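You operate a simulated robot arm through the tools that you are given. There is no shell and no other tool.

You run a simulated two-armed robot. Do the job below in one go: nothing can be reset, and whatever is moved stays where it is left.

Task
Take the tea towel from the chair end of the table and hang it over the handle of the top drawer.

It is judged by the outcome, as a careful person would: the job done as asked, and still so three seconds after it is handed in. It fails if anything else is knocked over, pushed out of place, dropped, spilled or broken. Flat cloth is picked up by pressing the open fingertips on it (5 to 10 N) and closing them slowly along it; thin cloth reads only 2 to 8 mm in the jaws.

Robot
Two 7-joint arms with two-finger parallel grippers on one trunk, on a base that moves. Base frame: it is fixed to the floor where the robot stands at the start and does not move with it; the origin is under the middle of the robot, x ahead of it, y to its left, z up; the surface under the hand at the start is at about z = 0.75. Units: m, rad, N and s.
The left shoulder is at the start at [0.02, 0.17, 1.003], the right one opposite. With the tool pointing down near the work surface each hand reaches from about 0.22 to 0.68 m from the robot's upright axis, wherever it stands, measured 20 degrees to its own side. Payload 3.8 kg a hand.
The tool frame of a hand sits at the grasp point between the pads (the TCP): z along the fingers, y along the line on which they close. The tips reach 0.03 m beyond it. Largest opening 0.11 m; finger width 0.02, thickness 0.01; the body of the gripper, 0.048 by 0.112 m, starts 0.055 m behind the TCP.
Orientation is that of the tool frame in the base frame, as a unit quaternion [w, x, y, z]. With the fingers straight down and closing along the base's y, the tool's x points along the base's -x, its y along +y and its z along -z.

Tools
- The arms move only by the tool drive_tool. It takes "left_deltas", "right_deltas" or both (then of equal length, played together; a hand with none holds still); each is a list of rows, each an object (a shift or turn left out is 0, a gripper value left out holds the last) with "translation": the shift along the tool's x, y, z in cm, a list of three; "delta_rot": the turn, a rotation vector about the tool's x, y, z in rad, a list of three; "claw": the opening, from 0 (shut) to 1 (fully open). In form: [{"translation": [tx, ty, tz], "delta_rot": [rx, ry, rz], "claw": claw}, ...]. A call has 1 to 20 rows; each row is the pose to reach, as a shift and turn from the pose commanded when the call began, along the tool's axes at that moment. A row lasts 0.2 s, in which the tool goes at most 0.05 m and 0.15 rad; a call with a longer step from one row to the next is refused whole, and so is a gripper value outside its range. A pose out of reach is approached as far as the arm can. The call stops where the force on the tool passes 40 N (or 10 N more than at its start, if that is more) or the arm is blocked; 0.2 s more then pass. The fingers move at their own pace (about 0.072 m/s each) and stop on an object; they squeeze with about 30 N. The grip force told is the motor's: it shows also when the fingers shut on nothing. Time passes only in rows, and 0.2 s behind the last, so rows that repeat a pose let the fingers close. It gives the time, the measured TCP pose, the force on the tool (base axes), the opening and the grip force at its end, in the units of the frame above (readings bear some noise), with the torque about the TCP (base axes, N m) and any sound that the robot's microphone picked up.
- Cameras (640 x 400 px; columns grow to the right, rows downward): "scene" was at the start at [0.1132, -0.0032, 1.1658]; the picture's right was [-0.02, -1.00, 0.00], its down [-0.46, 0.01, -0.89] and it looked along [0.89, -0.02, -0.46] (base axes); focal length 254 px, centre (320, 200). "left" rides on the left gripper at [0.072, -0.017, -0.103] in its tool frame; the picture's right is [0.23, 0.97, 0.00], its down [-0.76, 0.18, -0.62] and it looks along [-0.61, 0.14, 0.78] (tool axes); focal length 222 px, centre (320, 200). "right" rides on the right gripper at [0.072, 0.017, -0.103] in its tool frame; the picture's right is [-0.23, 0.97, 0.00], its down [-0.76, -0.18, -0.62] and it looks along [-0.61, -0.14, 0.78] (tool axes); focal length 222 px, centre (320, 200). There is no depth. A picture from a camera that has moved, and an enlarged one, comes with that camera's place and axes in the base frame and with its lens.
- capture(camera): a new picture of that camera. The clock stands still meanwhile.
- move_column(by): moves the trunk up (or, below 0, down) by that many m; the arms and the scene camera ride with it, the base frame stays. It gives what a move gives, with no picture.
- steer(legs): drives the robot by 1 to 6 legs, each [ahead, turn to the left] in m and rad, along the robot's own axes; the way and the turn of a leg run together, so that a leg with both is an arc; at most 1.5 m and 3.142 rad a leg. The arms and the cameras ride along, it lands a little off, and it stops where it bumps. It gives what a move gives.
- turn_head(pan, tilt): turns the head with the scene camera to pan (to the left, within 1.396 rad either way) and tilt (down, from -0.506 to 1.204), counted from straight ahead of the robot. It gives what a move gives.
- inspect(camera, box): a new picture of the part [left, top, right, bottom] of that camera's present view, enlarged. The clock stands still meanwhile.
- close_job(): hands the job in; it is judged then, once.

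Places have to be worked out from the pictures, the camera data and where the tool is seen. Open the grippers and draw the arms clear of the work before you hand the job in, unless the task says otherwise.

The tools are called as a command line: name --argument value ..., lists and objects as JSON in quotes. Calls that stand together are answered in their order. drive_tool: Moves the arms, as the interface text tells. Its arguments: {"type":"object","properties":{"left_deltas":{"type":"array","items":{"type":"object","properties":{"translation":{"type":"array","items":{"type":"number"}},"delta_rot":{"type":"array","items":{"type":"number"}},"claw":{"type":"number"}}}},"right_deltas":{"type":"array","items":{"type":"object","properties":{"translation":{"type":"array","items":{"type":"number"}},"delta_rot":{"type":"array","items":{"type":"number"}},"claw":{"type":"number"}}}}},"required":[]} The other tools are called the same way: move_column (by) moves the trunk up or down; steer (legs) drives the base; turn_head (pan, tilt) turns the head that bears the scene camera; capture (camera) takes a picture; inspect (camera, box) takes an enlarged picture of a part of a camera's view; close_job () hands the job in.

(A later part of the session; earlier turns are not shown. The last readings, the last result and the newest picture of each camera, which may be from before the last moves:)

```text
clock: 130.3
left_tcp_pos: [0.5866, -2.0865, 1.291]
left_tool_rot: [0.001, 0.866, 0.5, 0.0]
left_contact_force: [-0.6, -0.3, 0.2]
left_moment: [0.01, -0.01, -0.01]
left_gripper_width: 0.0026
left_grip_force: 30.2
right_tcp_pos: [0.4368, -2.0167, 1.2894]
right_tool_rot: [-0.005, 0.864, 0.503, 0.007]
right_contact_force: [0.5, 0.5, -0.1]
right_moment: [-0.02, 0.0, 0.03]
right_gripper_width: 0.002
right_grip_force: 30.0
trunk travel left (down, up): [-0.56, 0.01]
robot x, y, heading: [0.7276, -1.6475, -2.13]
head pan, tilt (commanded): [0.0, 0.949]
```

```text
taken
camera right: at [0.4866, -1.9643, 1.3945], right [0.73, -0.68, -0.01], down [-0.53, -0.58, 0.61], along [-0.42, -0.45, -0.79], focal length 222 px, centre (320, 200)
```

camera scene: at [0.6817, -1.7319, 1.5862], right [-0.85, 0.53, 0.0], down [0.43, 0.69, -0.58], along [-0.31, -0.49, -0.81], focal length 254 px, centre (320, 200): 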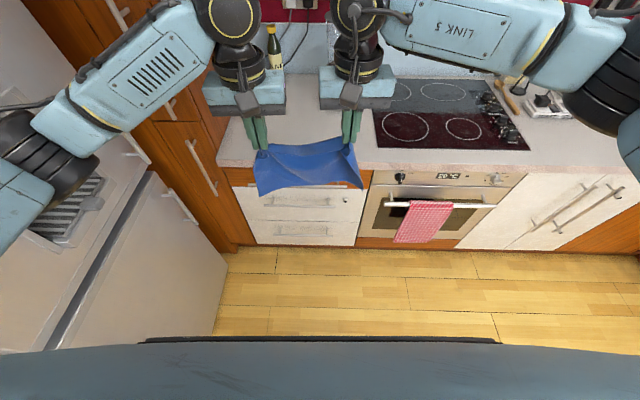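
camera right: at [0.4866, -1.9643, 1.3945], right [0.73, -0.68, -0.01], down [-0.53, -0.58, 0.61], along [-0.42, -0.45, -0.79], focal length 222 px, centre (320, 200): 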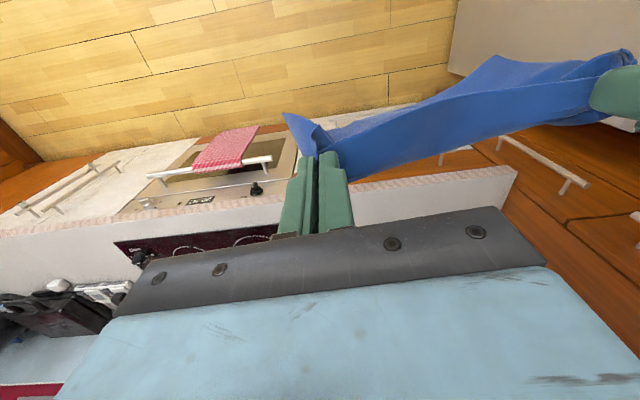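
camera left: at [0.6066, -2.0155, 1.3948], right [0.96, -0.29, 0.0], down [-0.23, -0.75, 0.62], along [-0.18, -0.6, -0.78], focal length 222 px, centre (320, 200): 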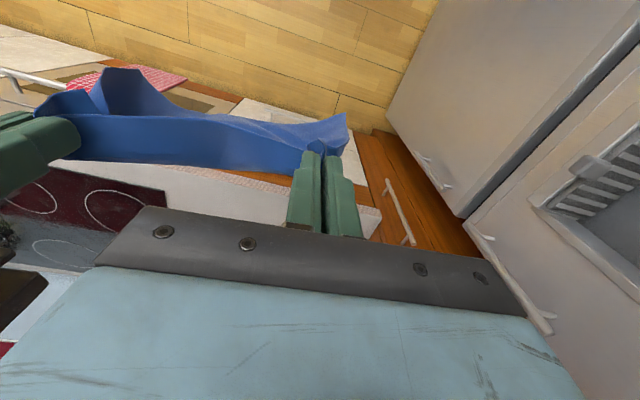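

The cloth hides the top drawer's handle from the head camera. I raise both hands 16 cm so the camera can look underneath at the handle and worktop edge.

drive_tool --left_deltas '[{"translation": [0, 0, -4.0], "claw": 0.0}, {"translation": [0, 0, -8.0], "claw": 0.0}, {"translation": [0, 0, -12.0], "claw": 0.0}, {"translation": [0, 0, -16.0], "claw": 0.0}]' --right_deltas '[{"translation": [0, 0, -4.0], "claw": 0.0}, {"translation": [0, 0, -8.0], "claw": 0.0}, {"translation": [0, 0, -12.0], "claw": 0.0}, {"translation": [0, 0, -16.0], "claw": 0.0}]'

capture --camera "scene"

inspect --camera "scene" --box '[210, 130, 390, 260]'

```text
clock: 131.3
left_tcp_pos: [0.586, -2.0862, 1.4522]
left_tool_rot: [0.0, 0.866, 0.499, 0.0]
left_contact_force: [-0.2, 0.2, -0.5]
left_moment: [0.02, 0.0, 0.03]
left_gripper_width: 0.0028
left_grip_force: 30.2
right_tcp_pos: [0.4365, -2.0165, 1.4506]
right_tool_rot: [-0.004, 0.864, 0.504, 0.006]
right_contact_force: [0.0, -0.4, 0.2]
right_moment: [-0.07, 0.01, 0.03]
right_gripper_width: 0.002
right_grip_force: 29.7
trunk travel left (down, up): [-0.56, 0.01]
robot x, y, heading: [0.7309, -1.6478, -2.128]
head pan, tilt (commanded): [0.0, 0.949]
```

```text
taken
camera scene: at [0.6823, -1.7307, 1.5863], right [-0.85, 0.53, 0.0], down [0.43, 0.69, -0.58], along [-0.31, -0.49, -0.81], focal length 254 px, centre (320, 200)
```

scene: 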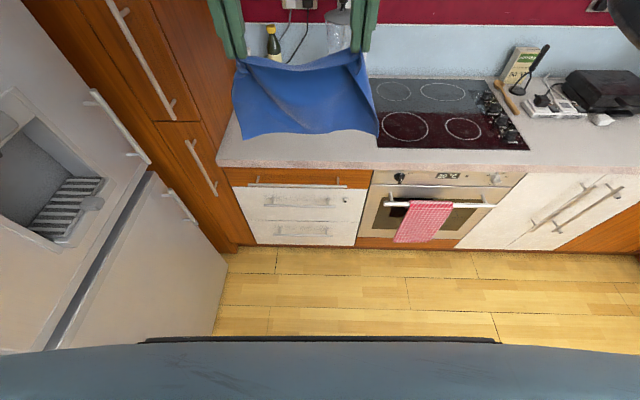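

```text
3.08 times, centred on (300, 195) of scene
camera zoom: at [0.6823, -1.7307, 1.5863], right [-0.85, 0.53, 0.0], down [0.43, 0.69, -0.58], along [-0.31, -0.49, -0.81], focal length 780 px, centre (382, 215)
```

zoom: 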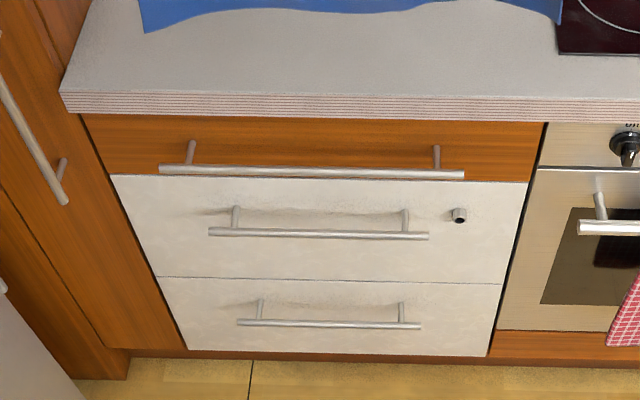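

Clear view: the bar sits ~4.9 cm off the drawer front at z≈0.788, centre ≈(0.414,-2.330), posts 0.33 m apart; the worktop (underside ≈0.857, top ≈0.896) overhangs only ~1.7 cm. So I can lower the towel's free hem straight down between worktop edge and bar, then bring the held edge over to the front. I drive the last 0.25 m, shifting 4 cm left.

steer --legs '[[0, 0.122], [0.255, 0], [0, -0.15]]'

capture --camera "scene"

turn_head --pan 0.6 --tilt 0.6

capture --camera "scene"

```text
clock: 134.4
left_tcp_pos: [0.4595, -2.3156, 1.4515]
left_tool_rot: [0.0, 0.875, 0.485, 0.001]
left_contact_force: [0.1, 0.2, 0.0]
left_moment: [0.03, 0.0, 0.08]
left_gripper_width: 0.0023
left_grip_force: 29.4
right_tcp_pos: [0.3125, -2.2395, 1.4488]
right_tool_rot: [-0.005, 0.872, 0.489, 0.007]
right_contact_force: [0.2, 0.2, 0.3]
right_moment: [-0.03, 0.0, 0.03]
right_gripper_width: 0.0021
right_grip_force: 29.7
trunk travel left (down, up): [-0.56, 0.01]
robot x, y, heading: [0.6231, -1.8827, -2.16]
head pan, tilt (commanded): [0.0, 0.949]
```

```text
taken
camera scene: at [0.568, -1.9626, 1.5861], right [-0.83, 0.56, 0.0], down [0.46, 0.67, -0.58], along [-0.33, -0.48, -0.81], focal length 254 px, centre (320, 200)
```

scene: 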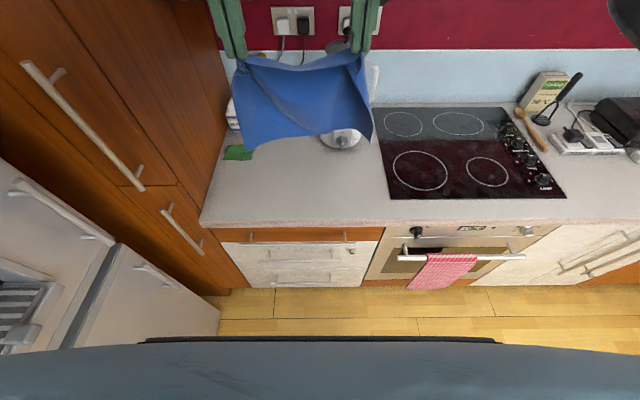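

```text
clock: 135.4
left_tcp_pos: [0.4615, -2.315, 1.4504]
left_tool_rot: [0.0, 0.875, 0.485, -0.001]
left_contact_force: [0.2, 0.2, -0.5]
left_moment: [-0.01, -0.01, 0.03]
left_gripper_width: 0.0025
left_grip_force: 29.7
right_tcp_pos: [0.3139, -2.2406, 1.4499]
right_tool_rot: [-0.005, 0.873, 0.488, 0.007]
right_contact_force: [0.0, 0.0, -0.6]
right_moment: [0.01, 0.02, 0.04]
right_gripper_width: 0.0025
right_grip_force: 30.2
trunk travel left (down, up): [-0.56, 0.01]
robot x, y, heading: [0.6196, -1.8833, -2.163]
head pan, tilt (commanded): [0.6, 0.6]
```

```text
taken
camera scene: at [0.6102, -1.9904, 1.6145], right [-1.0, 0.0, 0.0], down [0.0, 0.57, -0.82], along [0.0, -0.82, -0.57], focal length 254 px, centre (320, 200)
```

scene: 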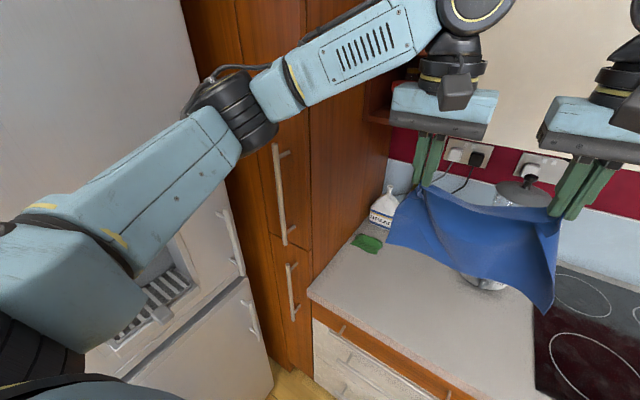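

Left arm keeps ~10 cm from the fridge. I look again straight ahead, zoomed on handle and worktop edge, to refine the insertion window.

turn_head --pan 0.15 --tilt 1.1

inspect --camera "scene" --box '[200, 120, 420, 260]'

capture --camera "left"

capture --camera "right"

```text
clock: 136.3
left_tcp_pos: [0.462, -2.3147, 1.4521]
left_tool_rot: [-0.001, 0.874, 0.485, 0.0]
left_contact_force: [0.0, 0.1, -0.5]
left_moment: [0.04, 0.02, 0.02]
left_gripper_width: 0.0025
left_grip_force: 30.0
right_tcp_pos: [0.3136, -2.2394, 1.4504]
right_tool_rot: [-0.005, 0.873, 0.488, 0.007]
right_contact_force: [0.2, -0.8, -0.3]
right_moment: [0.01, -0.02, 0.01]
right_gripper_width: 0.0023
right_grip_force: 30.0
trunk travel left (down, up): [-0.56, 0.01]
robot x, y, heading: [0.6228, -1.8838, -2.161]
head pan, tilt (commanded): [0.15, 1.1]
```

```text
2.86 times, centred on (310, 190) of scene
camera zoom: at [0.5827, -1.9589, 1.576], right [-0.9, 0.43, 0.0], down [0.38, 0.8, -0.45], along [-0.2, -0.41, -0.89], focal length 725 px, centre (349, 229)
```

zoom: 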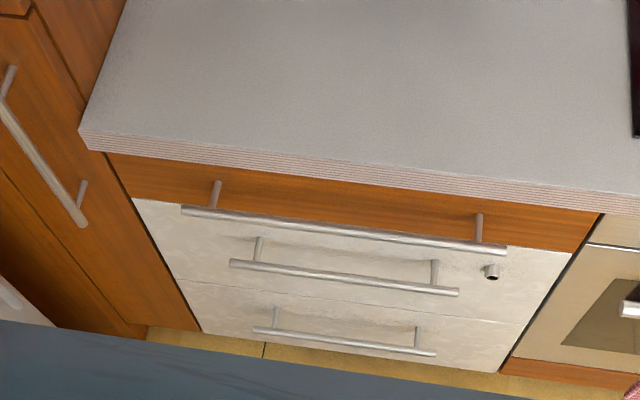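

```text
taken
camera left: at [0.4838, -2.2445, 1.5543], right [0.95, -0.32, 0.0], down [-0.25, -0.74, 0.62], along [-0.2, -0.59, -0.78], focal length 222 px, centre (320, 200)
```

left: 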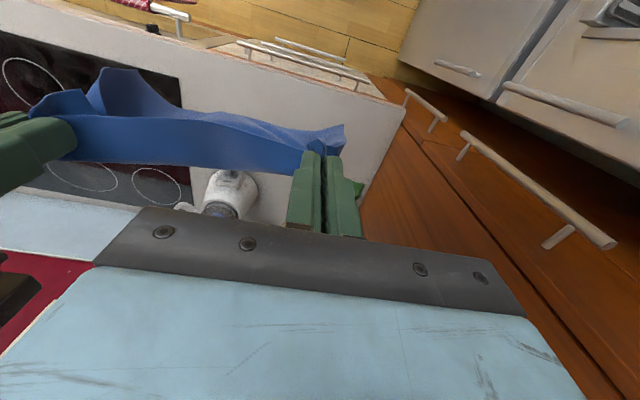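

```text
taken
camera right: at [0.3648, -2.1885, 1.5555], right [0.71, -0.7, -0.01], down [-0.55, -0.57, 0.61], along [-0.43, -0.43, -0.79], focal length 222 px, centre (320, 200)
```

right: 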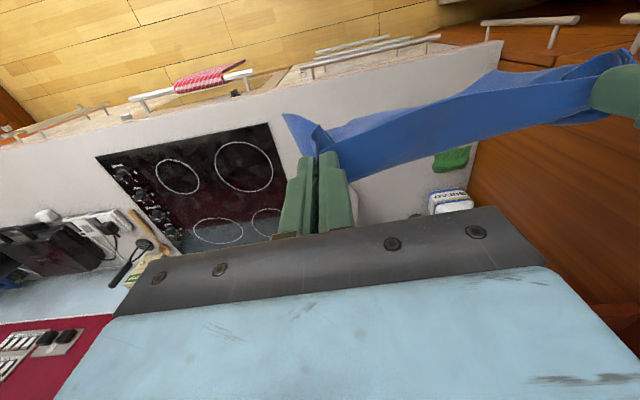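

Refined: bar at n=-1.708 with centre (0.4205,-2.326), drawer front n=-1.752, worktop edge n≈-1.731. The towel's free hem hangs about 5 cm further toward the drawers than the fingers. I line both hands up parallel to the bar and centred between its posts, then lower the trunk 0.25.

drive_tool --left_deltas '[{"translation": [0, 1.5, 0], "delta_rot": [0, 0, 0.01], "claw": 0.0}, {"translation": [-0.1, 3.0, 0], "delta_rot": [0, 0, 0.02], "claw": 0.0}, {"translation": [-0.1, 4.3, 0], "delta_rot": [0, 0, 0.028], "claw": 0.0}]' --right_deltas '[{"translation": [0.6, 1.5, 0], "delta_rot": [0, 0, 0.011], "claw": 0.0}, {"translation": [1.2, 3.0, 0], "delta_rot": [0, 0, 0.022], "claw": 0.0}, {"translation": [1.74, 4.45, 0], "delta_rot": [0, 0, 0.033], "claw": 0.0}]'

move_column --by -0.25

turn_head --pan 0.15 --tilt 0.9

capture --camera "scene"

capture --camera "left"

capture --camera "right"

```text
clock: 137.1
left_tcp_pos: [0.4967, -2.3384, 1.4503]
left_tool_rot: [0.0, 0.882, 0.472, 0.0]
left_contact_force: [-0.8, 0.5, -0.4]
left_moment: [0.01, 0.01, 0.05]
left_gripper_width: 0.0026
left_grip_force: 30.0
right_tcp_pos: [0.3606, -2.2494, 1.4504]
right_tool_rot: [-0.005, 0.88, 0.474, 0.007]
right_contact_force: [0.2, -0.2, 0.3]
right_moment: [0.0, 0.0, -0.01]
right_gripper_width: 0.0024
right_grip_force: 30.2
trunk travel left (down, up): [-0.56, 0.01]
robot x, y, heading: [0.6189, -1.8826, -2.166]
head pan, tilt (commanded): [0.15, 1.1]
```

```text
clock: 139.7
left_tcp_pos: [0.4956, -2.3377, 1.201]
left_tool_rot: [0.0, 0.881, 0.473, 0.001]
left_contact_force: [-0.7, 1.4, -0.2]
left_moment: [0.02, 0.0, 0.05]
left_gripper_width: 0.0028
left_grip_force: 30.1
right_tcp_pos: [0.3587, -2.2482, 1.2002]
right_tool_rot: [-0.005, 0.88, 0.474, 0.006]
right_contact_force: [0.1, 0.2, -0.2]
right_moment: [0.01, 0.0, 0.01]
right_gripper_width: 0.0022
right_grip_force: 29.7
trunk travel left (down, up): [-0.31, 0.26]
robot x, y, heading: [0.6195, -1.8846, -2.165]
head pan, tilt (commanded): [0.15, 1.1]
```

```text
clock: 140.4
left_tcp_pos: [0.4957, -2.3383, 1.2006]
left_tool_rot: [0.0, 0.881, 0.472, 0.0]
left_contact_force: [0.4, 0.0, 0.1]
left_moment: [0.0, 0.0, 0.09]
left_gripper_width: 0.0028
left_grip_force: 29.9
right_tcp_pos: [0.3597, -2.248, 1.2011]
right_tool_rot: [-0.005, 0.88, 0.475, 0.007]
right_contact_force: [-0.2, -0.3, -0.2]
right_moment: [0.01, 0.02, 0.03]
right_gripper_width: 0.0022
right_grip_force: 29.7
trunk travel left (down, up): [-0.31, 0.26]
robot x, y, heading: [0.6191, -1.8863, -2.164]
head pan, tilt (commanded): [0.15, 0.901]
```

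```text
taken
camera scene: at [0.5772, -1.97, 1.3398], right [-0.9, 0.43, 0.0], down [0.34, 0.71, -0.62], along [-0.27, -0.56, -0.78], focal length 254 px, centre (320, 200)
```

scene: 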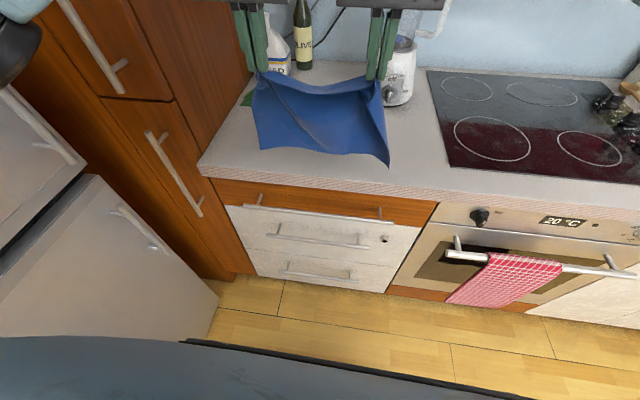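

```text
taken
camera left: at [0.5207, -2.2685, 1.3041], right [0.94, -0.35, 0.0], down [-0.27, -0.73, 0.62], along [-0.22, -0.58, -0.78], focal length 222 px, centre (320, 200)
```

left: 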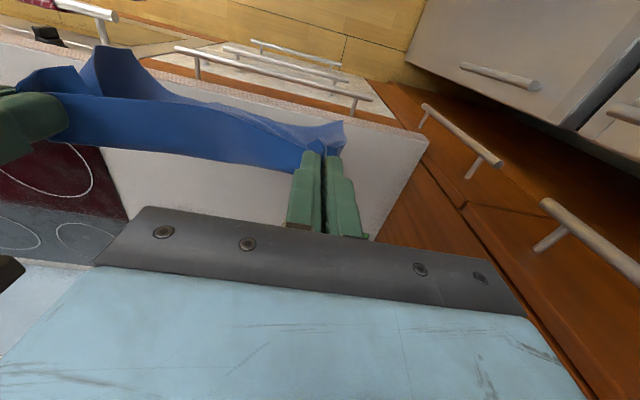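

```text
taken
camera right: at [0.4131, -2.1988, 1.3062], right [0.69, -0.73, -0.01], down [-0.57, -0.55, 0.61], along [-0.45, -0.42, -0.79], focal length 222 px, centre (320, 200)
```

right: 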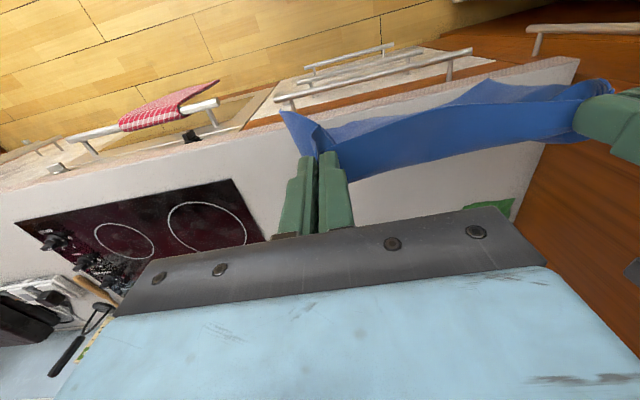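

I triangulate the free hem: corner A ≈(0.513,-2.374,1.01), corner B ≈(0.326,-2.215,1.03); B hangs about 3 cm nearer to me than A. I zoom in on the cloth to see its folds before threading.

inspect --camera "scene" --box '[190, 0, 450, 240]'

inspect --camera "right" --box '[250, 20, 640, 240]'

inspect --camera "left" --box '[0, 20, 390, 240]'

```text
1.67 times, centred on (320, 120) of scene
camera zoom: at [0.5772, -1.97, 1.3398], right [-0.9, 0.43, 0.0], down [0.34, 0.71, -0.62], along [-0.27, -0.56, -0.78], focal length 423 px, centre (320, 333)
```

zoom: 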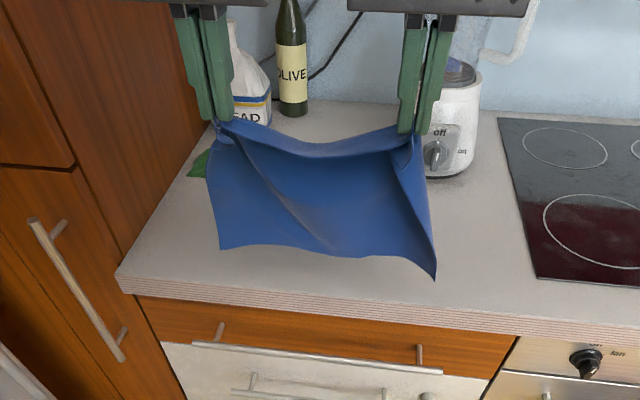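

```text
1.64 times, centred on (445, 130) of right
camera zoom: at [0.4131, -2.1988, 1.3062], right [0.69, -0.73, -0.01], down [-0.57, -0.55, 0.61], along [-0.45, -0.42, -0.79], focal length 364 px, centre (115, 315)
```

zoom: 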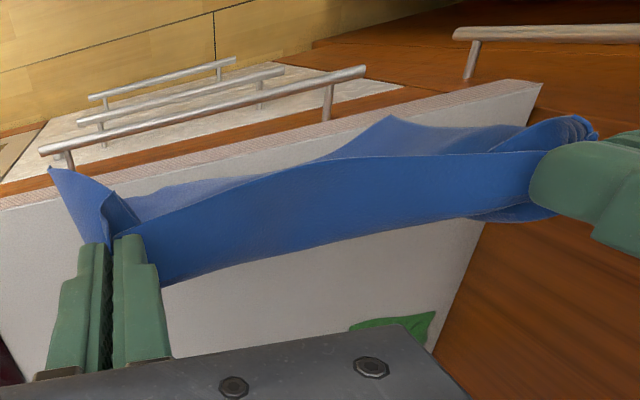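

```text
1.64 times, centred on (195, 130) of left
camera zoom: at [0.5207, -2.2685, 1.3041], right [0.94, -0.35, 0.0], down [-0.27, -0.73, 0.62], along [-0.22, -0.58, -0.78], focal length 364 px, centre (525, 315)
```

zoom: 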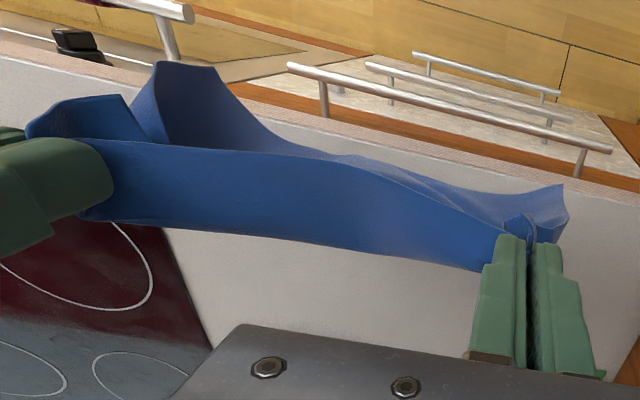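

The top edge sags a bit and corner B curls toward me. I pull the hands about 0.8 cm apart to straighten the towel and re-measure.

drive_tool --left_deltas '[{"translation": [0, 0.2, 0], "claw": 0.0}, {"translation": [0, 0.4, 0], "claw": 0.0}, {"translation": [0, 0.4, 0], "claw": 0.0}, {"translation": [0, 0.4, 0], "claw": 0.0}]' --right_deltas '[{"translation": [0, -0.2, 0], "claw": 0.0}, {"translation": [0, -0.4, 0], "claw": 0.0}, {"translation": [0, -0.4, 0], "claw": 0.0}, {"translation": [0, -0.4, 0], "claw": 0.0}]'

inspect --camera "scene" --box '[190, 0, 450, 240]'

inspect --camera "left" --box '[0, 20, 390, 240]'

```text
clock: 141.4
left_tcp_pos: [0.4992, -2.3398, 1.2014]
left_tool_rot: [0.0, 0.882, 0.472, -0.001]
left_contact_force: [0.2, -0.2, -0.2]
left_moment: [-0.03, 0.03, 0.03]
left_gripper_width: 0.0026
left_grip_force: 29.7
right_tcp_pos: [0.3563, -2.2445, 1.2016]
right_tool_rot: [-0.005, 0.881, 0.474, 0.007]
right_contact_force: [-0.8, -0.4, 0.4]
right_moment: [-0.03, 0.0, 0.05]
right_gripper_width: 0.0023
right_grip_force: 30.1
trunk travel left (down, up): [-0.31, 0.26]
robot x, y, heading: [0.6194, -1.8831, -2.164]
head pan, tilt (commanded): [0.15, 0.901]
```

```text
1.67 times, centred on (320, 120) of scene
camera zoom: at [0.5772, -1.97, 1.3398], right [-0.9, 0.43, 0.0], down [0.34, 0.71, -0.62], along [-0.27, -0.56, -0.78], focal length 423 px, centre (320, 333)
```

zoom: 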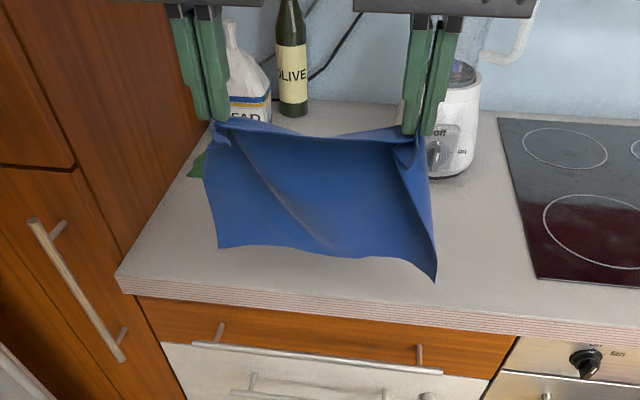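

```text
1.64 times, centred on (195, 130) of left
camera zoom: at [0.5237, -2.2703, 1.3042], right [0.94, -0.35, 0.0], down [-0.27, -0.73, 0.62], along [-0.22, -0.58, -0.78], focal length 364 px, centre (525, 315)
```

zoom: 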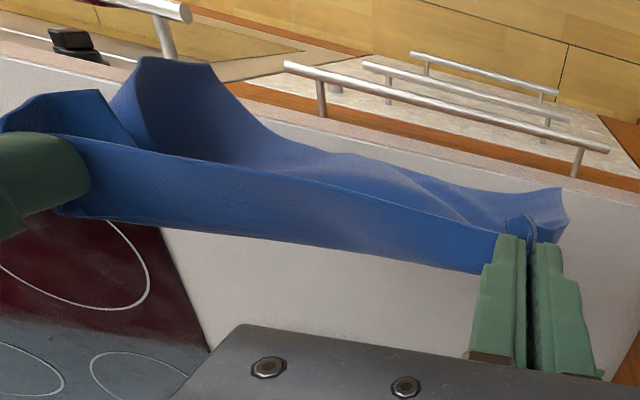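

The towel hangs flatter now, with ~16 cm drop. Plan: drape the hem just over the worktop's straight front edge (which flattens the curl), then feed it down behind the bar, and finally bring the held edge over the bar to the front. I first drive 8 cm closer for reach.

steer --legs '[[0.08, 0]]'

capture --camera "scene"

```text
clock: 142.5
left_tcp_pos: [0.4536, -2.4073, 1.2005]
left_tool_rot: [0.0, 0.881, 0.472, -0.001]
left_contact_force: [-0.5, -0.4, -0.6]
left_moment: [0.01, 0.0, 0.04]
left_gripper_width: 0.0027
left_grip_force: 30.2
right_tcp_pos: [0.3125, -2.3131, 1.1993]
right_tool_rot: [-0.007, 0.88, 0.474, 0.007]
right_contact_force: [0.4, -0.2, -0.4]
right_moment: [0.04, 0.01, 0.04]
right_gripper_width: 0.0023
right_grip_force: 30.0
trunk travel left (down, up): [-0.31, 0.26]
robot x, y, heading: [0.5756, -1.9477, -2.162]
head pan, tilt (commanded): [0.15, 0.901]
```

```text
taken
camera scene: at [0.5323, -2.0367, 1.3397], right [-0.9, 0.43, 0.0], down [0.34, 0.71, -0.62], along [-0.27, -0.56, -0.78], focal length 254 px, centre (320, 200)
```

scene: 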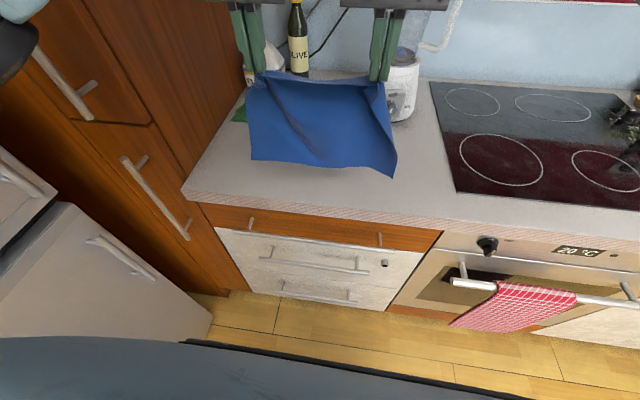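

I zoom in once more on bar and worktop edge from this closer, lower viewpoint to triangulate their heights.

inspect --camera "scene" --box '[170, 150, 470, 320]'

```text
2.13 times, centred on (320, 235) of scene
camera zoom: at [0.5323, -2.0367, 1.3397], right [-0.9, 0.43, 0.0], down [0.34, 0.71, -0.62], along [-0.27, -0.56, -0.78], focal length 541 px, centre (320, 125)
```

zoom: 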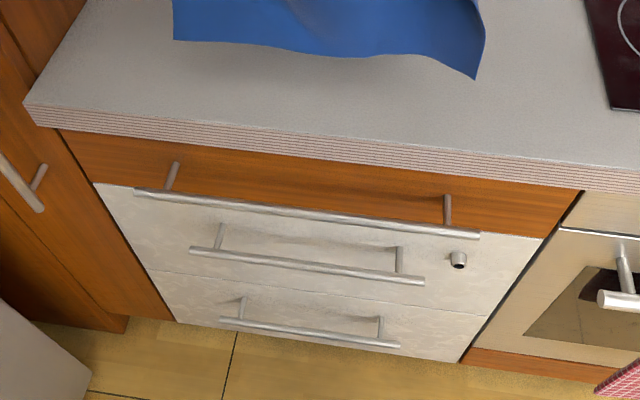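

Bar: z≈0.79, n≈-1.707; worktop front edge n≈-1.728, z 0.865–0.905. I move the hands back toward me so the hem is in front of the worktop edge and lower until the hem is just below the worktop's top surface.

drive_tool --left_deltas '[{"translation": [2.3, 0.6, 0], "claw": 0.0}, {"translation": [4.6, 1.2, 0], "claw": 0.0}, {"translation": [6.9, 1.2, 0], "claw": 0.0}, {"translation": [6.9, 1.2, 3.0], "claw": 0.0}, {"translation": [6.9, 1.2, 6.0], "claw": 0.0}, {"translation": [6.9, 1.2, 9.0], "claw": 0.0}, {"translation": [6.9, 1.2, 12.0], "claw": 0.0}, {"translation": [6.9, 1.2, 12.0], "claw": 0.0}]' --right_deltas '[{"translation": [2.3, 0.6, 0], "claw": 0.0}, {"translation": [4.6, 1.2, 0], "claw": 0.0}, {"translation": [6.8, 1.2, 0], "claw": 0.0}, {"translation": [6.8, 1.2, 3.0], "claw": 0.0}, {"translation": [6.8, 1.2, 6.0], "claw": 0.0}, {"translation": [6.8, 1.2, 9.0], "claw": 0.0}, {"translation": [6.8, 1.2, 12.0], "claw": 0.0}, {"translation": [6.8, 1.2, 12.0], "claw": 0.0}]'

inspect --camera "scene" --box '[170, 60, 470, 260]'

capture --camera "left"

capture --camera "right"

```text
clock: 144.3
left_tcp_pos: [0.5039, -2.3544, 1.0808]
left_tool_rot: [-0.001, 0.881, 0.472, -0.001]
left_contact_force: [-0.2, -0.2, 0.7]
left_moment: [0.01, 0.0, 0.03]
left_gripper_width: 0.0024
left_grip_force: 30.1
right_tcp_pos: [0.3622, -2.2594, 1.0832]
right_tool_rot: [-0.004, 0.88, 0.474, 0.006]
right_contact_force: [0.7, 0.5, -0.4]
right_moment: [-0.01, 0.01, 0.02]
right_gripper_width: 0.0024
right_grip_force: 30.2
trunk travel left (down, up): [-0.31, 0.26]
robot x, y, heading: [0.5739, -1.9481, -2.168]
head pan, tilt (commanded): [0.15, 0.901]
```

```text
2.00 times, centred on (320, 160) of scene
camera zoom: at [0.5329, -2.0358, 1.3399], right [-0.9, 0.43, 0.0], down [0.34, 0.71, -0.62], along [-0.27, -0.56, -0.78], focal length 507 px, centre (320, 280)
```

zoom: 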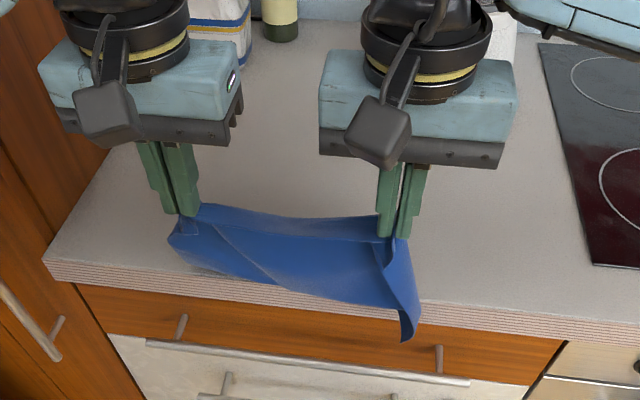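

```text
taken
camera left: at [0.5276, -2.2845, 1.1845], right [0.94, -0.35, 0.0], down [-0.27, -0.73, 0.62], along [-0.22, -0.58, -0.78], focal length 222 px, centre (320, 200)
```

left: 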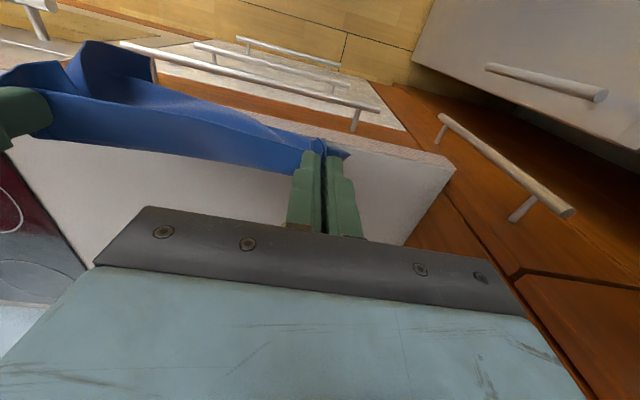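

```text
taken
camera right: at [0.4148, -2.2099, 1.1876], right [0.69, -0.73, -0.01], down [-0.57, -0.55, 0.61], along [-0.45, -0.42, -0.79], focal length 222 px, centre (320, 200)
```

right: 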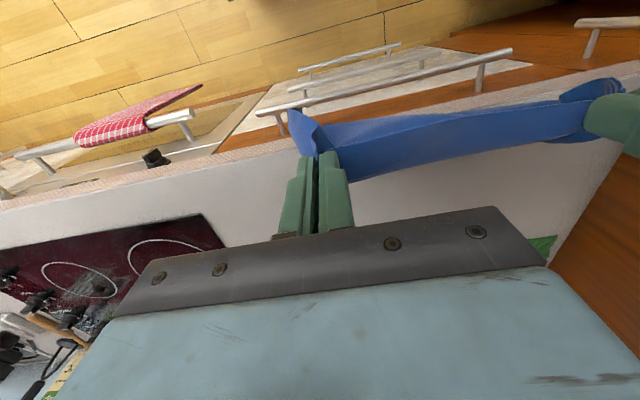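

The left part of the hem has settled on the worktop's front rim while the right corner already hangs off. I pull both hands 3 cm toward me so the whole hem drops off the edge.

drive_tool --left_deltas '[{"translation": [1.0, 0, -0.5], "claw": 0.0}, {"translation": [2.0, 0, -0.5], "claw": 0.0}, {"translation": [3.0, 0, -0.5], "claw": 0.0}, {"translation": [3.0, 0, 0], "claw": 0.0}]' --right_deltas '[{"translation": [1.0, 0, -0.5], "claw": 0.0}, {"translation": [2.0, 0, -0.5], "claw": 0.0}, {"translation": [3.0, 0, -0.5], "claw": 0.0}, {"translation": [3.0, 0, 0], "claw": 0.0}]'

inspect --camera "scene" --box '[170, 60, 470, 260]'

inspect --camera "left" --box '[0, 20, 390, 240]'

```text
clock: 145.3
left_tcp_pos: [0.5201, -2.3291, 1.0809]
left_tool_rot: [0.0, 0.881, 0.473, 0.0]
left_contact_force: [0.0, 0.1, 0.0]
left_moment: [0.06, 0.0, 0.02]
left_gripper_width: 0.0024
left_grip_force: 30.5
right_tcp_pos: [0.378, -2.2352, 1.0809]
right_tool_rot: [-0.006, 0.88, 0.475, 0.007]
right_contact_force: [0.2, 0.7, 1.3]
right_moment: [-0.01, -0.01, 0.03]
right_gripper_width: 0.002
right_grip_force: 29.9
trunk travel left (down, up): [-0.31, 0.26]
robot x, y, heading: [0.5759, -1.9491, -2.164]
head pan, tilt (commanded): [0.15, 0.901]
```

```text
2.00 times, centred on (320, 160) of scene
camera zoom: at [0.5326, -2.0362, 1.3398], right [-0.9, 0.43, 0.0], down [0.34, 0.71, -0.62], along [-0.27, -0.56, -0.78], focal length 507 px, centre (320, 280)
```

zoom: 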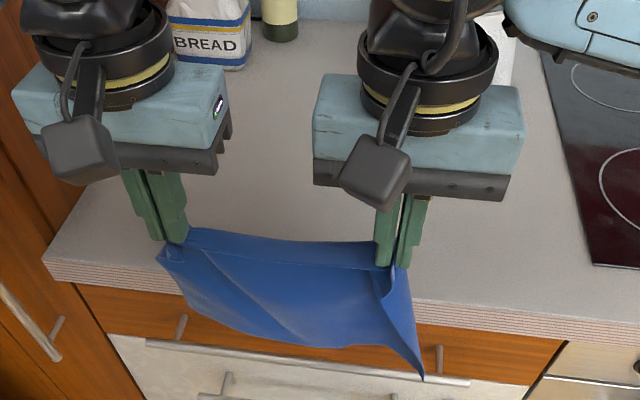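

```text
1.64 times, centred on (195, 130) of left
camera zoom: at [0.544, -2.2602, 1.185], right [0.94, -0.35, 0.0], down [-0.27, -0.73, 0.62], along [-0.22, -0.58, -0.78], focal length 364 px, centre (525, 315)
```

zoom: 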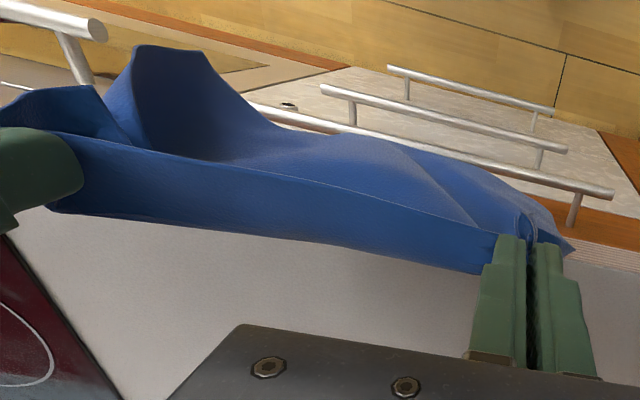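

Now the whole hem hangs freely in front of the edge at z≈0.87, above the bar. I push both hands 6.3 cm toward the kitchen so the hem presses flat against the worktop's front face, then look.

drive_tool --left_deltas '[{"translation": [-1.6, 0, 0], "claw": 0.0}, {"translation": [-3.2, 0, 0], "claw": 0.0}, {"translation": [-4.8, 0, 0], "claw": 0.0}, {"translation": [-6.3, 0, 0], "claw": 0.0}, {"translation": [-6.3, 0, 0], "claw": 0.0}]' --right_deltas '[{"translation": [-1.6, 0, 0], "claw": 0.0}, {"translation": [-3.2, 0, 0], "claw": 0.0}, {"translation": [-4.8, 0, 0], "claw": 0.0}, {"translation": [-6.3, 0, 0], "claw": 0.0}, {"translation": [-6.3, 0, 0], "claw": 0.0}]'

inspect --camera "scene" --box '[170, 60, 470, 260]'

inspect --camera "left" --box '[0, 20, 390, 240]'

inspect --camera "right" --box '[250, 20, 640, 240]'

```text
clock: 146.5
left_tcp_pos: [0.485, -2.3832, 1.0814]
left_tool_rot: [0.0, 0.881, 0.472, 0.0]
left_contact_force: [-0.8, 0.4, -0.1]
left_moment: [-0.03, 0.0, 0.05]
left_gripper_width: 0.0027
left_grip_force: 29.5
right_tcp_pos: [0.3414, -2.2888, 1.081]
right_tool_rot: [-0.006, 0.88, 0.475, 0.007]
right_contact_force: [-0.1, 0.3, -0.4]
right_moment: [0.01, 0.0, 0.03]
right_gripper_width: 0.002
right_grip_force: 29.9
trunk travel left (down, up): [-0.31, 0.26]
robot x, y, heading: [0.5757, -1.9501, -2.163]
head pan, tilt (commanded): [0.15, 0.901]
```

```text
2.00 times, centred on (320, 160) of scene
camera zoom: at [0.5329, -2.0357, 1.3398], right [-0.9, 0.43, 0.0], down [0.34, 0.71, -0.62], along [-0.27, -0.56, -0.78], focal length 507 px, centre (320, 280)
```

zoom: 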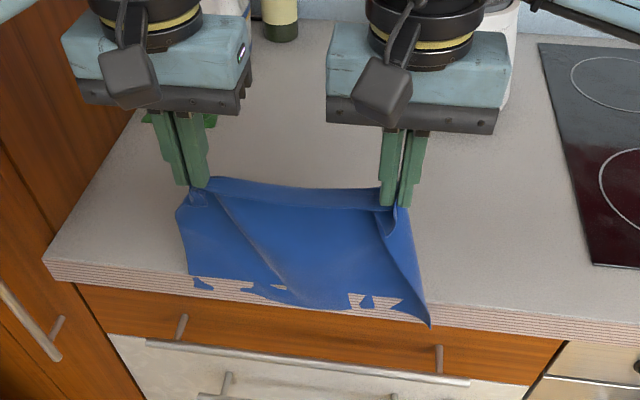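

```text
1.64 times, centred on (195, 130) of left
camera zoom: at [0.5103, -2.3133, 1.185], right [0.94, -0.35, 0.0], down [-0.27, -0.73, 0.62], along [-0.22, -0.58, -0.78], focal length 364 px, centre (525, 315)
```

zoom: 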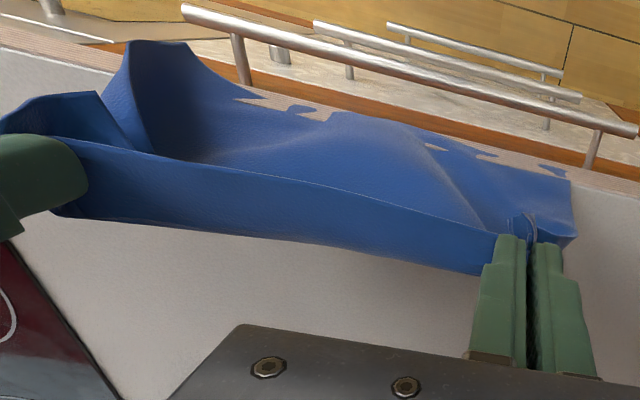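

```text
1.64 times, centred on (445, 130) of right
camera zoom: at [0.3955, -2.2396, 1.1874], right [0.69, -0.72, -0.01], down [-0.57, -0.55, 0.61], along [-0.45, -0.42, -0.79], focal length 364 px, centre (115, 315)
```

zoom: 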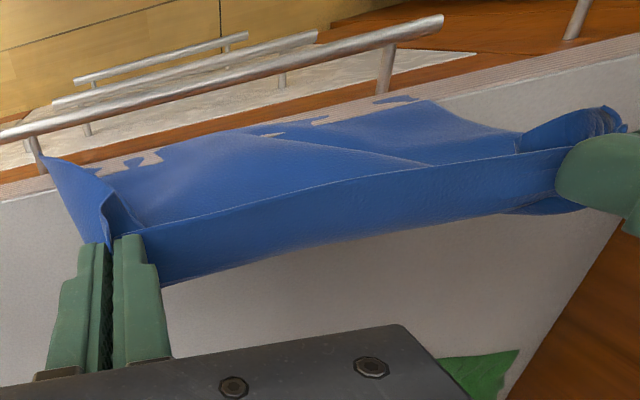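

The hem lies flat along the worktop's front face, evenly from corner to corner. I ease off 0.8 cm and lower 5 cm in small steps, then check that it slips behind the bar.

drive_tool --left_deltas '[{"translation": [0.8, 0, 0], "claw": 0.0}, {"translation": [0.8, 0, 1.0], "claw": 0.0}, {"translation": [0.8, 0, 2.0], "claw": 0.0}, {"translation": [0.8, 0, 3.0], "claw": 0.0}, {"translation": [0.8, 0, 4.0], "claw": 0.0}, {"translation": [0.8, 0, 5.0], "claw": 0.0}, {"translation": [0.8, 0, 5.0], "claw": 0.0}]' --right_deltas '[{"translation": [0.8, 0, 0], "claw": 0.0}, {"translation": [0.8, 0, 1.0], "claw": 0.0}, {"translation": [0.8, 0, 2.0], "claw": 0.0}, {"translation": [0.8, 0, 3.0], "claw": 0.0}, {"translation": [0.8, 0, 4.0], "claw": 0.0}, {"translation": [0.8, 0, 5.0], "claw": 0.0}, {"translation": [0.8, 0, 5.0], "claw": 0.0}]'

inspect --camera "scene" --box '[170, 60, 470, 260]'

inspect --camera "left" --box '[0, 20, 390, 240]'

inspect --camera "right" --box '[250, 20, 640, 240]'

```text
clock: 148.1
left_tcp_pos: [0.4898, -2.3753, 1.0298]
left_tool_rot: [0.0, 0.881, 0.473, 0.0]
left_contact_force: [-0.1, -0.3, -0.2]
left_moment: [0.01, -0.01, 0.02]
left_gripper_width: 0.0025
left_grip_force: 30.5
right_tcp_pos: [0.3469, -2.2799, 1.0301]
right_tool_rot: [-0.005, 0.88, 0.475, 0.006]
right_contact_force: [0.6, -1.1, -0.9]
right_moment: [0.0, 0.03, -0.01]
right_gripper_width: 0.0022
right_grip_force: 30.2
trunk travel left (down, up): [-0.31, 0.26]
robot x, y, heading: [0.5786, -1.9479, -2.168]
head pan, tilt (commanded): [0.15, 0.901]
```

```text
2.00 times, centred on (320, 160) of scene
camera zoom: at [0.5328, -2.0358, 1.3398], right [-0.9, 0.43, 0.0], down [0.34, 0.71, -0.62], along [-0.27, -0.56, -0.78], focal length 507 px, centre (320, 280)
```

zoom: 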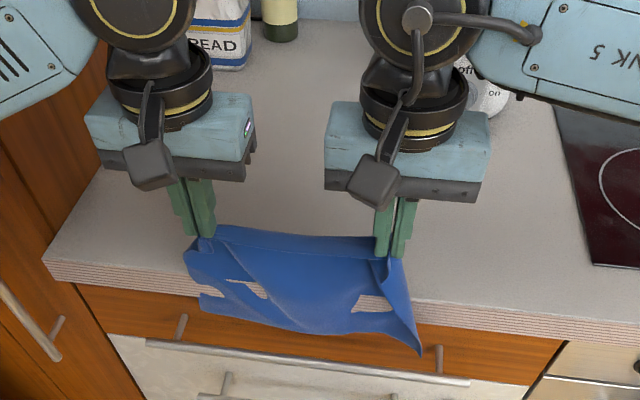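

```text
1.64 times, centred on (195, 130) of left
camera zoom: at [0.515, -2.3058, 1.1335], right [0.94, -0.35, 0.0], down [-0.27, -0.73, 0.62], along [-0.22, -0.58, -0.78], focal length 364 px, centre (525, 315)
```

zoom: 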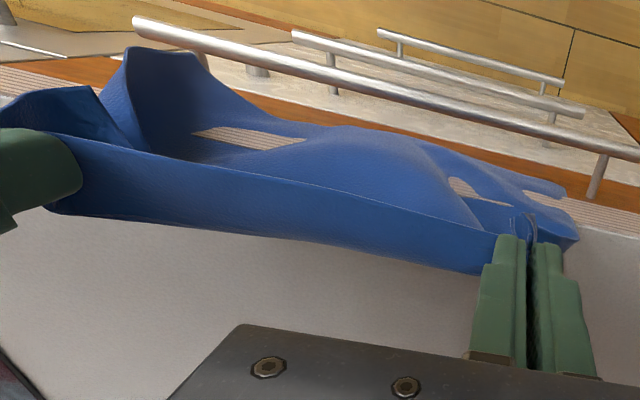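

```text
1.64 times, centred on (445, 130) of right
camera zoom: at [0.4006, -2.2305, 1.1363], right [0.69, -0.73, -0.01], down [-0.57, -0.55, 0.61], along [-0.45, -0.42, -0.79], focal length 364 px, centre (115, 315)
```

zoom: 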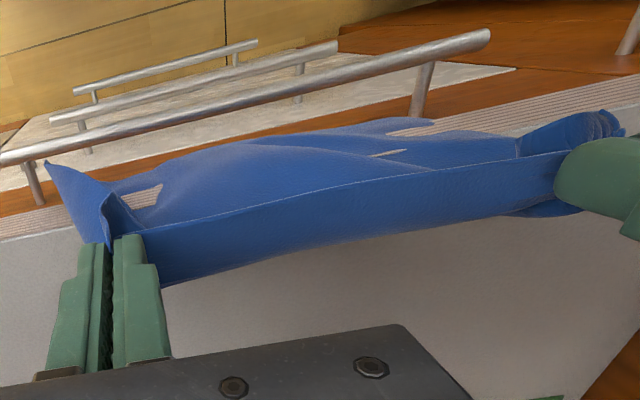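

The hem has slid below the worktop and sits just above and behind the bar (n≈-1.72 to -1.74 versus the bar's back at -1.7135). I nudge the right hand 0.5 cm inward for corner B and lower another 4 cm.

drive_tool --left_deltas '[{"translation": [0, 0, 1.0], "claw": 0.0}, {"translation": [0, 0, 2.0], "claw": 0.0}, {"translation": [0, 0, 3.0], "claw": 0.0}, {"translation": [0, 0, 4.0], "claw": 0.0}, {"translation": [0, 0, 4.0], "claw": 0.0}]' --right_deltas '[{"translation": [-0.5, 0, 0.5], "claw": 0.0}, {"translation": [-0.5, 0, 1.7], "claw": 0.0}, {"translation": [-0.5, 0, 2.9], "claw": 0.0}, {"translation": [-0.5, 0, 4.0], "claw": 0.0}, {"translation": [-0.5, 0, 4.0], "claw": 0.0}]'

inspect --camera "scene" --box '[170, 60, 470, 260]'

inspect --camera "left" --box '[0, 0, 390, 240]'

inspect --camera "right" --box '[250, 0, 640, 240]'

```text
clock: 149.3
left_tcp_pos: [0.4885, -2.3761, 0.99]
left_tool_rot: [-0.001, 0.881, 0.473, -0.001]
left_contact_force: [0.2, -0.1, -1.2]
left_moment: [0.04, 0.01, 0.06]
left_gripper_width: 0.0025
left_grip_force: 30.3
right_tcp_pos: [0.3447, -2.2833, 0.9896]
right_tool_rot: [-0.006, 0.881, 0.474, 0.006]
right_contact_force: [0.1, 0.7, 0.3]
right_moment: [0.03, -0.02, 0.05]
right_gripper_width: 0.0023
right_grip_force: 29.9
trunk travel left (down, up): [-0.31, 0.26]
robot x, y, heading: [0.5791, -1.95, -2.165]
head pan, tilt (commanded): [0.15, 0.901]
```

```text
2.00 times, centred on (320, 160) of scene
camera zoom: at [0.5328, -2.0358, 1.3398], right [-0.9, 0.43, 0.0], down [0.34, 0.71, -0.62], along [-0.27, -0.56, -0.78], focal length 507 px, centre (320, 280)
```

zoom: 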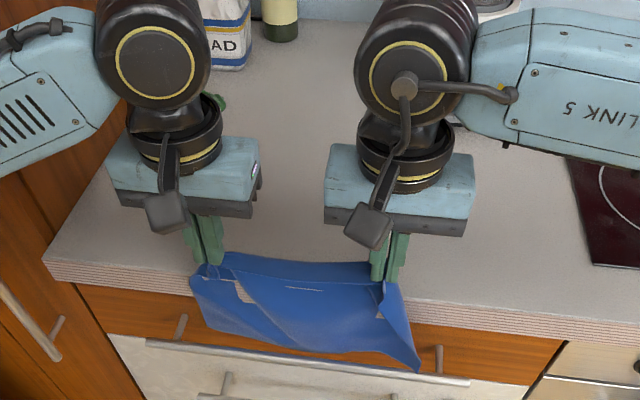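

```text
1.64 times, centred on (195, 120) of left
camera zoom: at [0.5139, -2.3061, 1.0939], right [0.94, -0.35, 0.0], down [-0.27, -0.73, 0.62], along [-0.22, -0.58, -0.78], focal length 364 px, centre (525, 331)
```

zoom: 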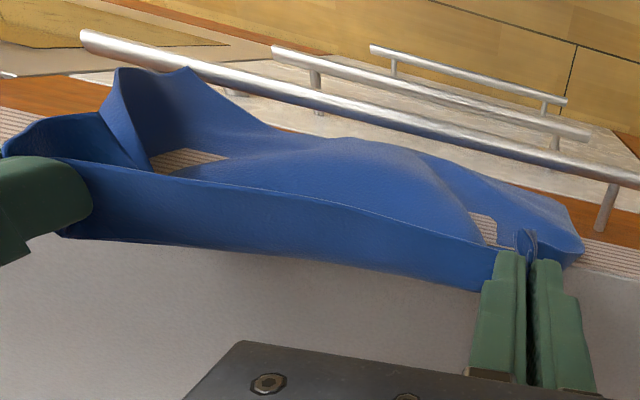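

```text
1.64 times, centred on (445, 120) of right
camera zoom: at [0.3988, -2.2342, 1.0963], right [0.69, -0.73, -0.01], down [-0.57, -0.55, 0.61], along [-0.45, -0.42, -0.79], focal length 364 px, centre (115, 331)
```

zoom: 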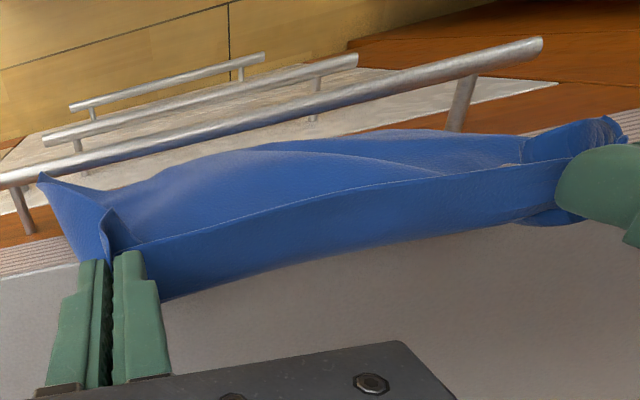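

The hem is now level with and just behind the bar across its width. I lower another 4 cm so it passes below the bar, and check that the bar shows in front of the cloth.

drive_tool --left_deltas '[{"translation": [0, 0, 1.0], "claw": 0.0}, {"translation": [0, 0, 2.0], "claw": 0.0}, {"translation": [0, 0, 3.0], "claw": 0.0}, {"translation": [0, 0, 4.0], "claw": 0.0}, {"translation": [0, 0, 4.0], "claw": 0.0}]' --right_deltas '[{"translation": [0, 0, 1.0], "claw": 0.0}, {"translation": [0, 0, 2.0], "claw": 0.0}, {"translation": [0, 0, 3.0], "claw": 0.0}, {"translation": [0, 0, 4.0], "claw": 0.0}, {"translation": [0, 0, 4.0], "claw": 0.0}]'

inspect --camera "scene" --box '[170, 100, 470, 300]'

inspect --camera "left" --box '[0, 0, 390, 240]'

inspect --camera "right" --box '[250, 0, 640, 240]'

```text
clock: 150.5
left_tcp_pos: [0.4893, -2.3756, 0.9511]
left_tool_rot: [0.0, 0.881, 0.473, 0.0]
left_contact_force: [0.1, 0.3, 1.4]
left_moment: [-0.01, -0.04, 0.09]
left_gripper_width: 0.0023
left_grip_force: 30.1
right_tcp_pos: [0.3458, -2.2817, 0.9524]
right_tool_rot: [-0.006, 0.881, 0.474, 0.006]
right_contact_force: [0.8, 0.1, -0.3]
right_moment: [-0.01, 0.01, 0.04]
right_gripper_width: 0.0018
right_grip_force: 29.8
trunk travel left (down, up): [-0.31, 0.26]
robot x, y, heading: [0.575, -1.9505, -2.166]
head pan, tilt (commanded): [0.15, 0.901]
```

```text
2.00 times, centred on (320, 200) of scene
camera zoom: at [0.5328, -2.0358, 1.3398], right [-0.9, 0.43, 0.0], down [0.34, 0.71, -0.62], along [-0.27, -0.56, -0.78], focal length 507 px, centre (320, 200)
```

zoom: 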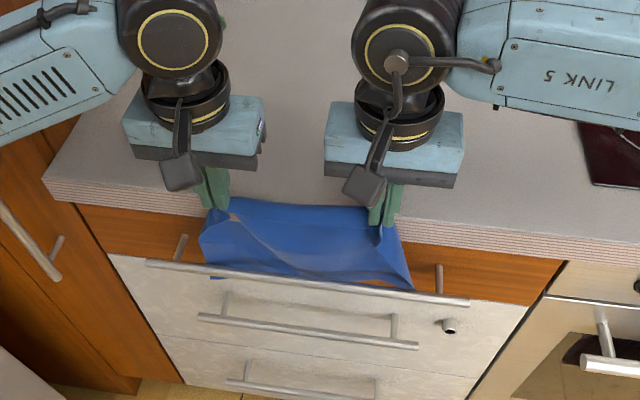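

```text
1.64 times, centred on (195, 120) of left
camera zoom: at [0.5135, -2.3059, 1.0542], right [0.94, -0.35, 0.0], down [-0.27, -0.73, 0.62], along [-0.22, -0.58, -0.78], focal length 364 px, centre (525, 331)
```

zoom: 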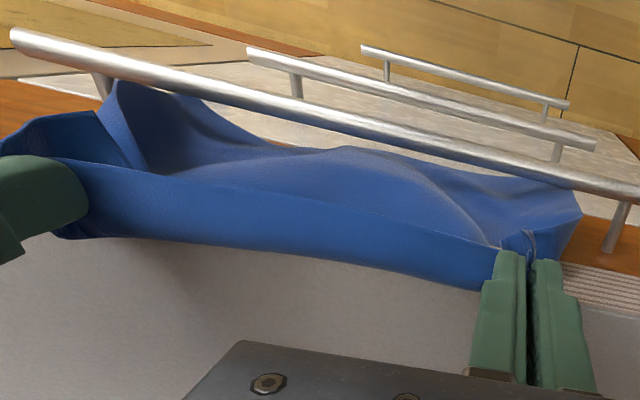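

```text
1.64 times, centred on (445, 120) of right
camera zoom: at [0.3987, -2.2337, 1.0577], right [0.69, -0.73, -0.01], down [-0.57, -0.55, 0.61], along [-0.45, -0.42, -0.79], focal length 364 px, centre (115, 331)
```

zoom: 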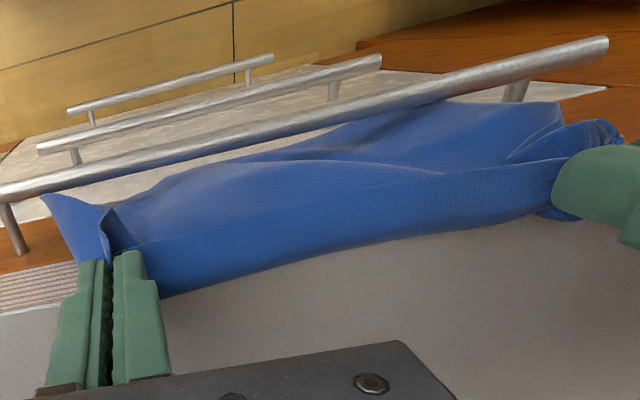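

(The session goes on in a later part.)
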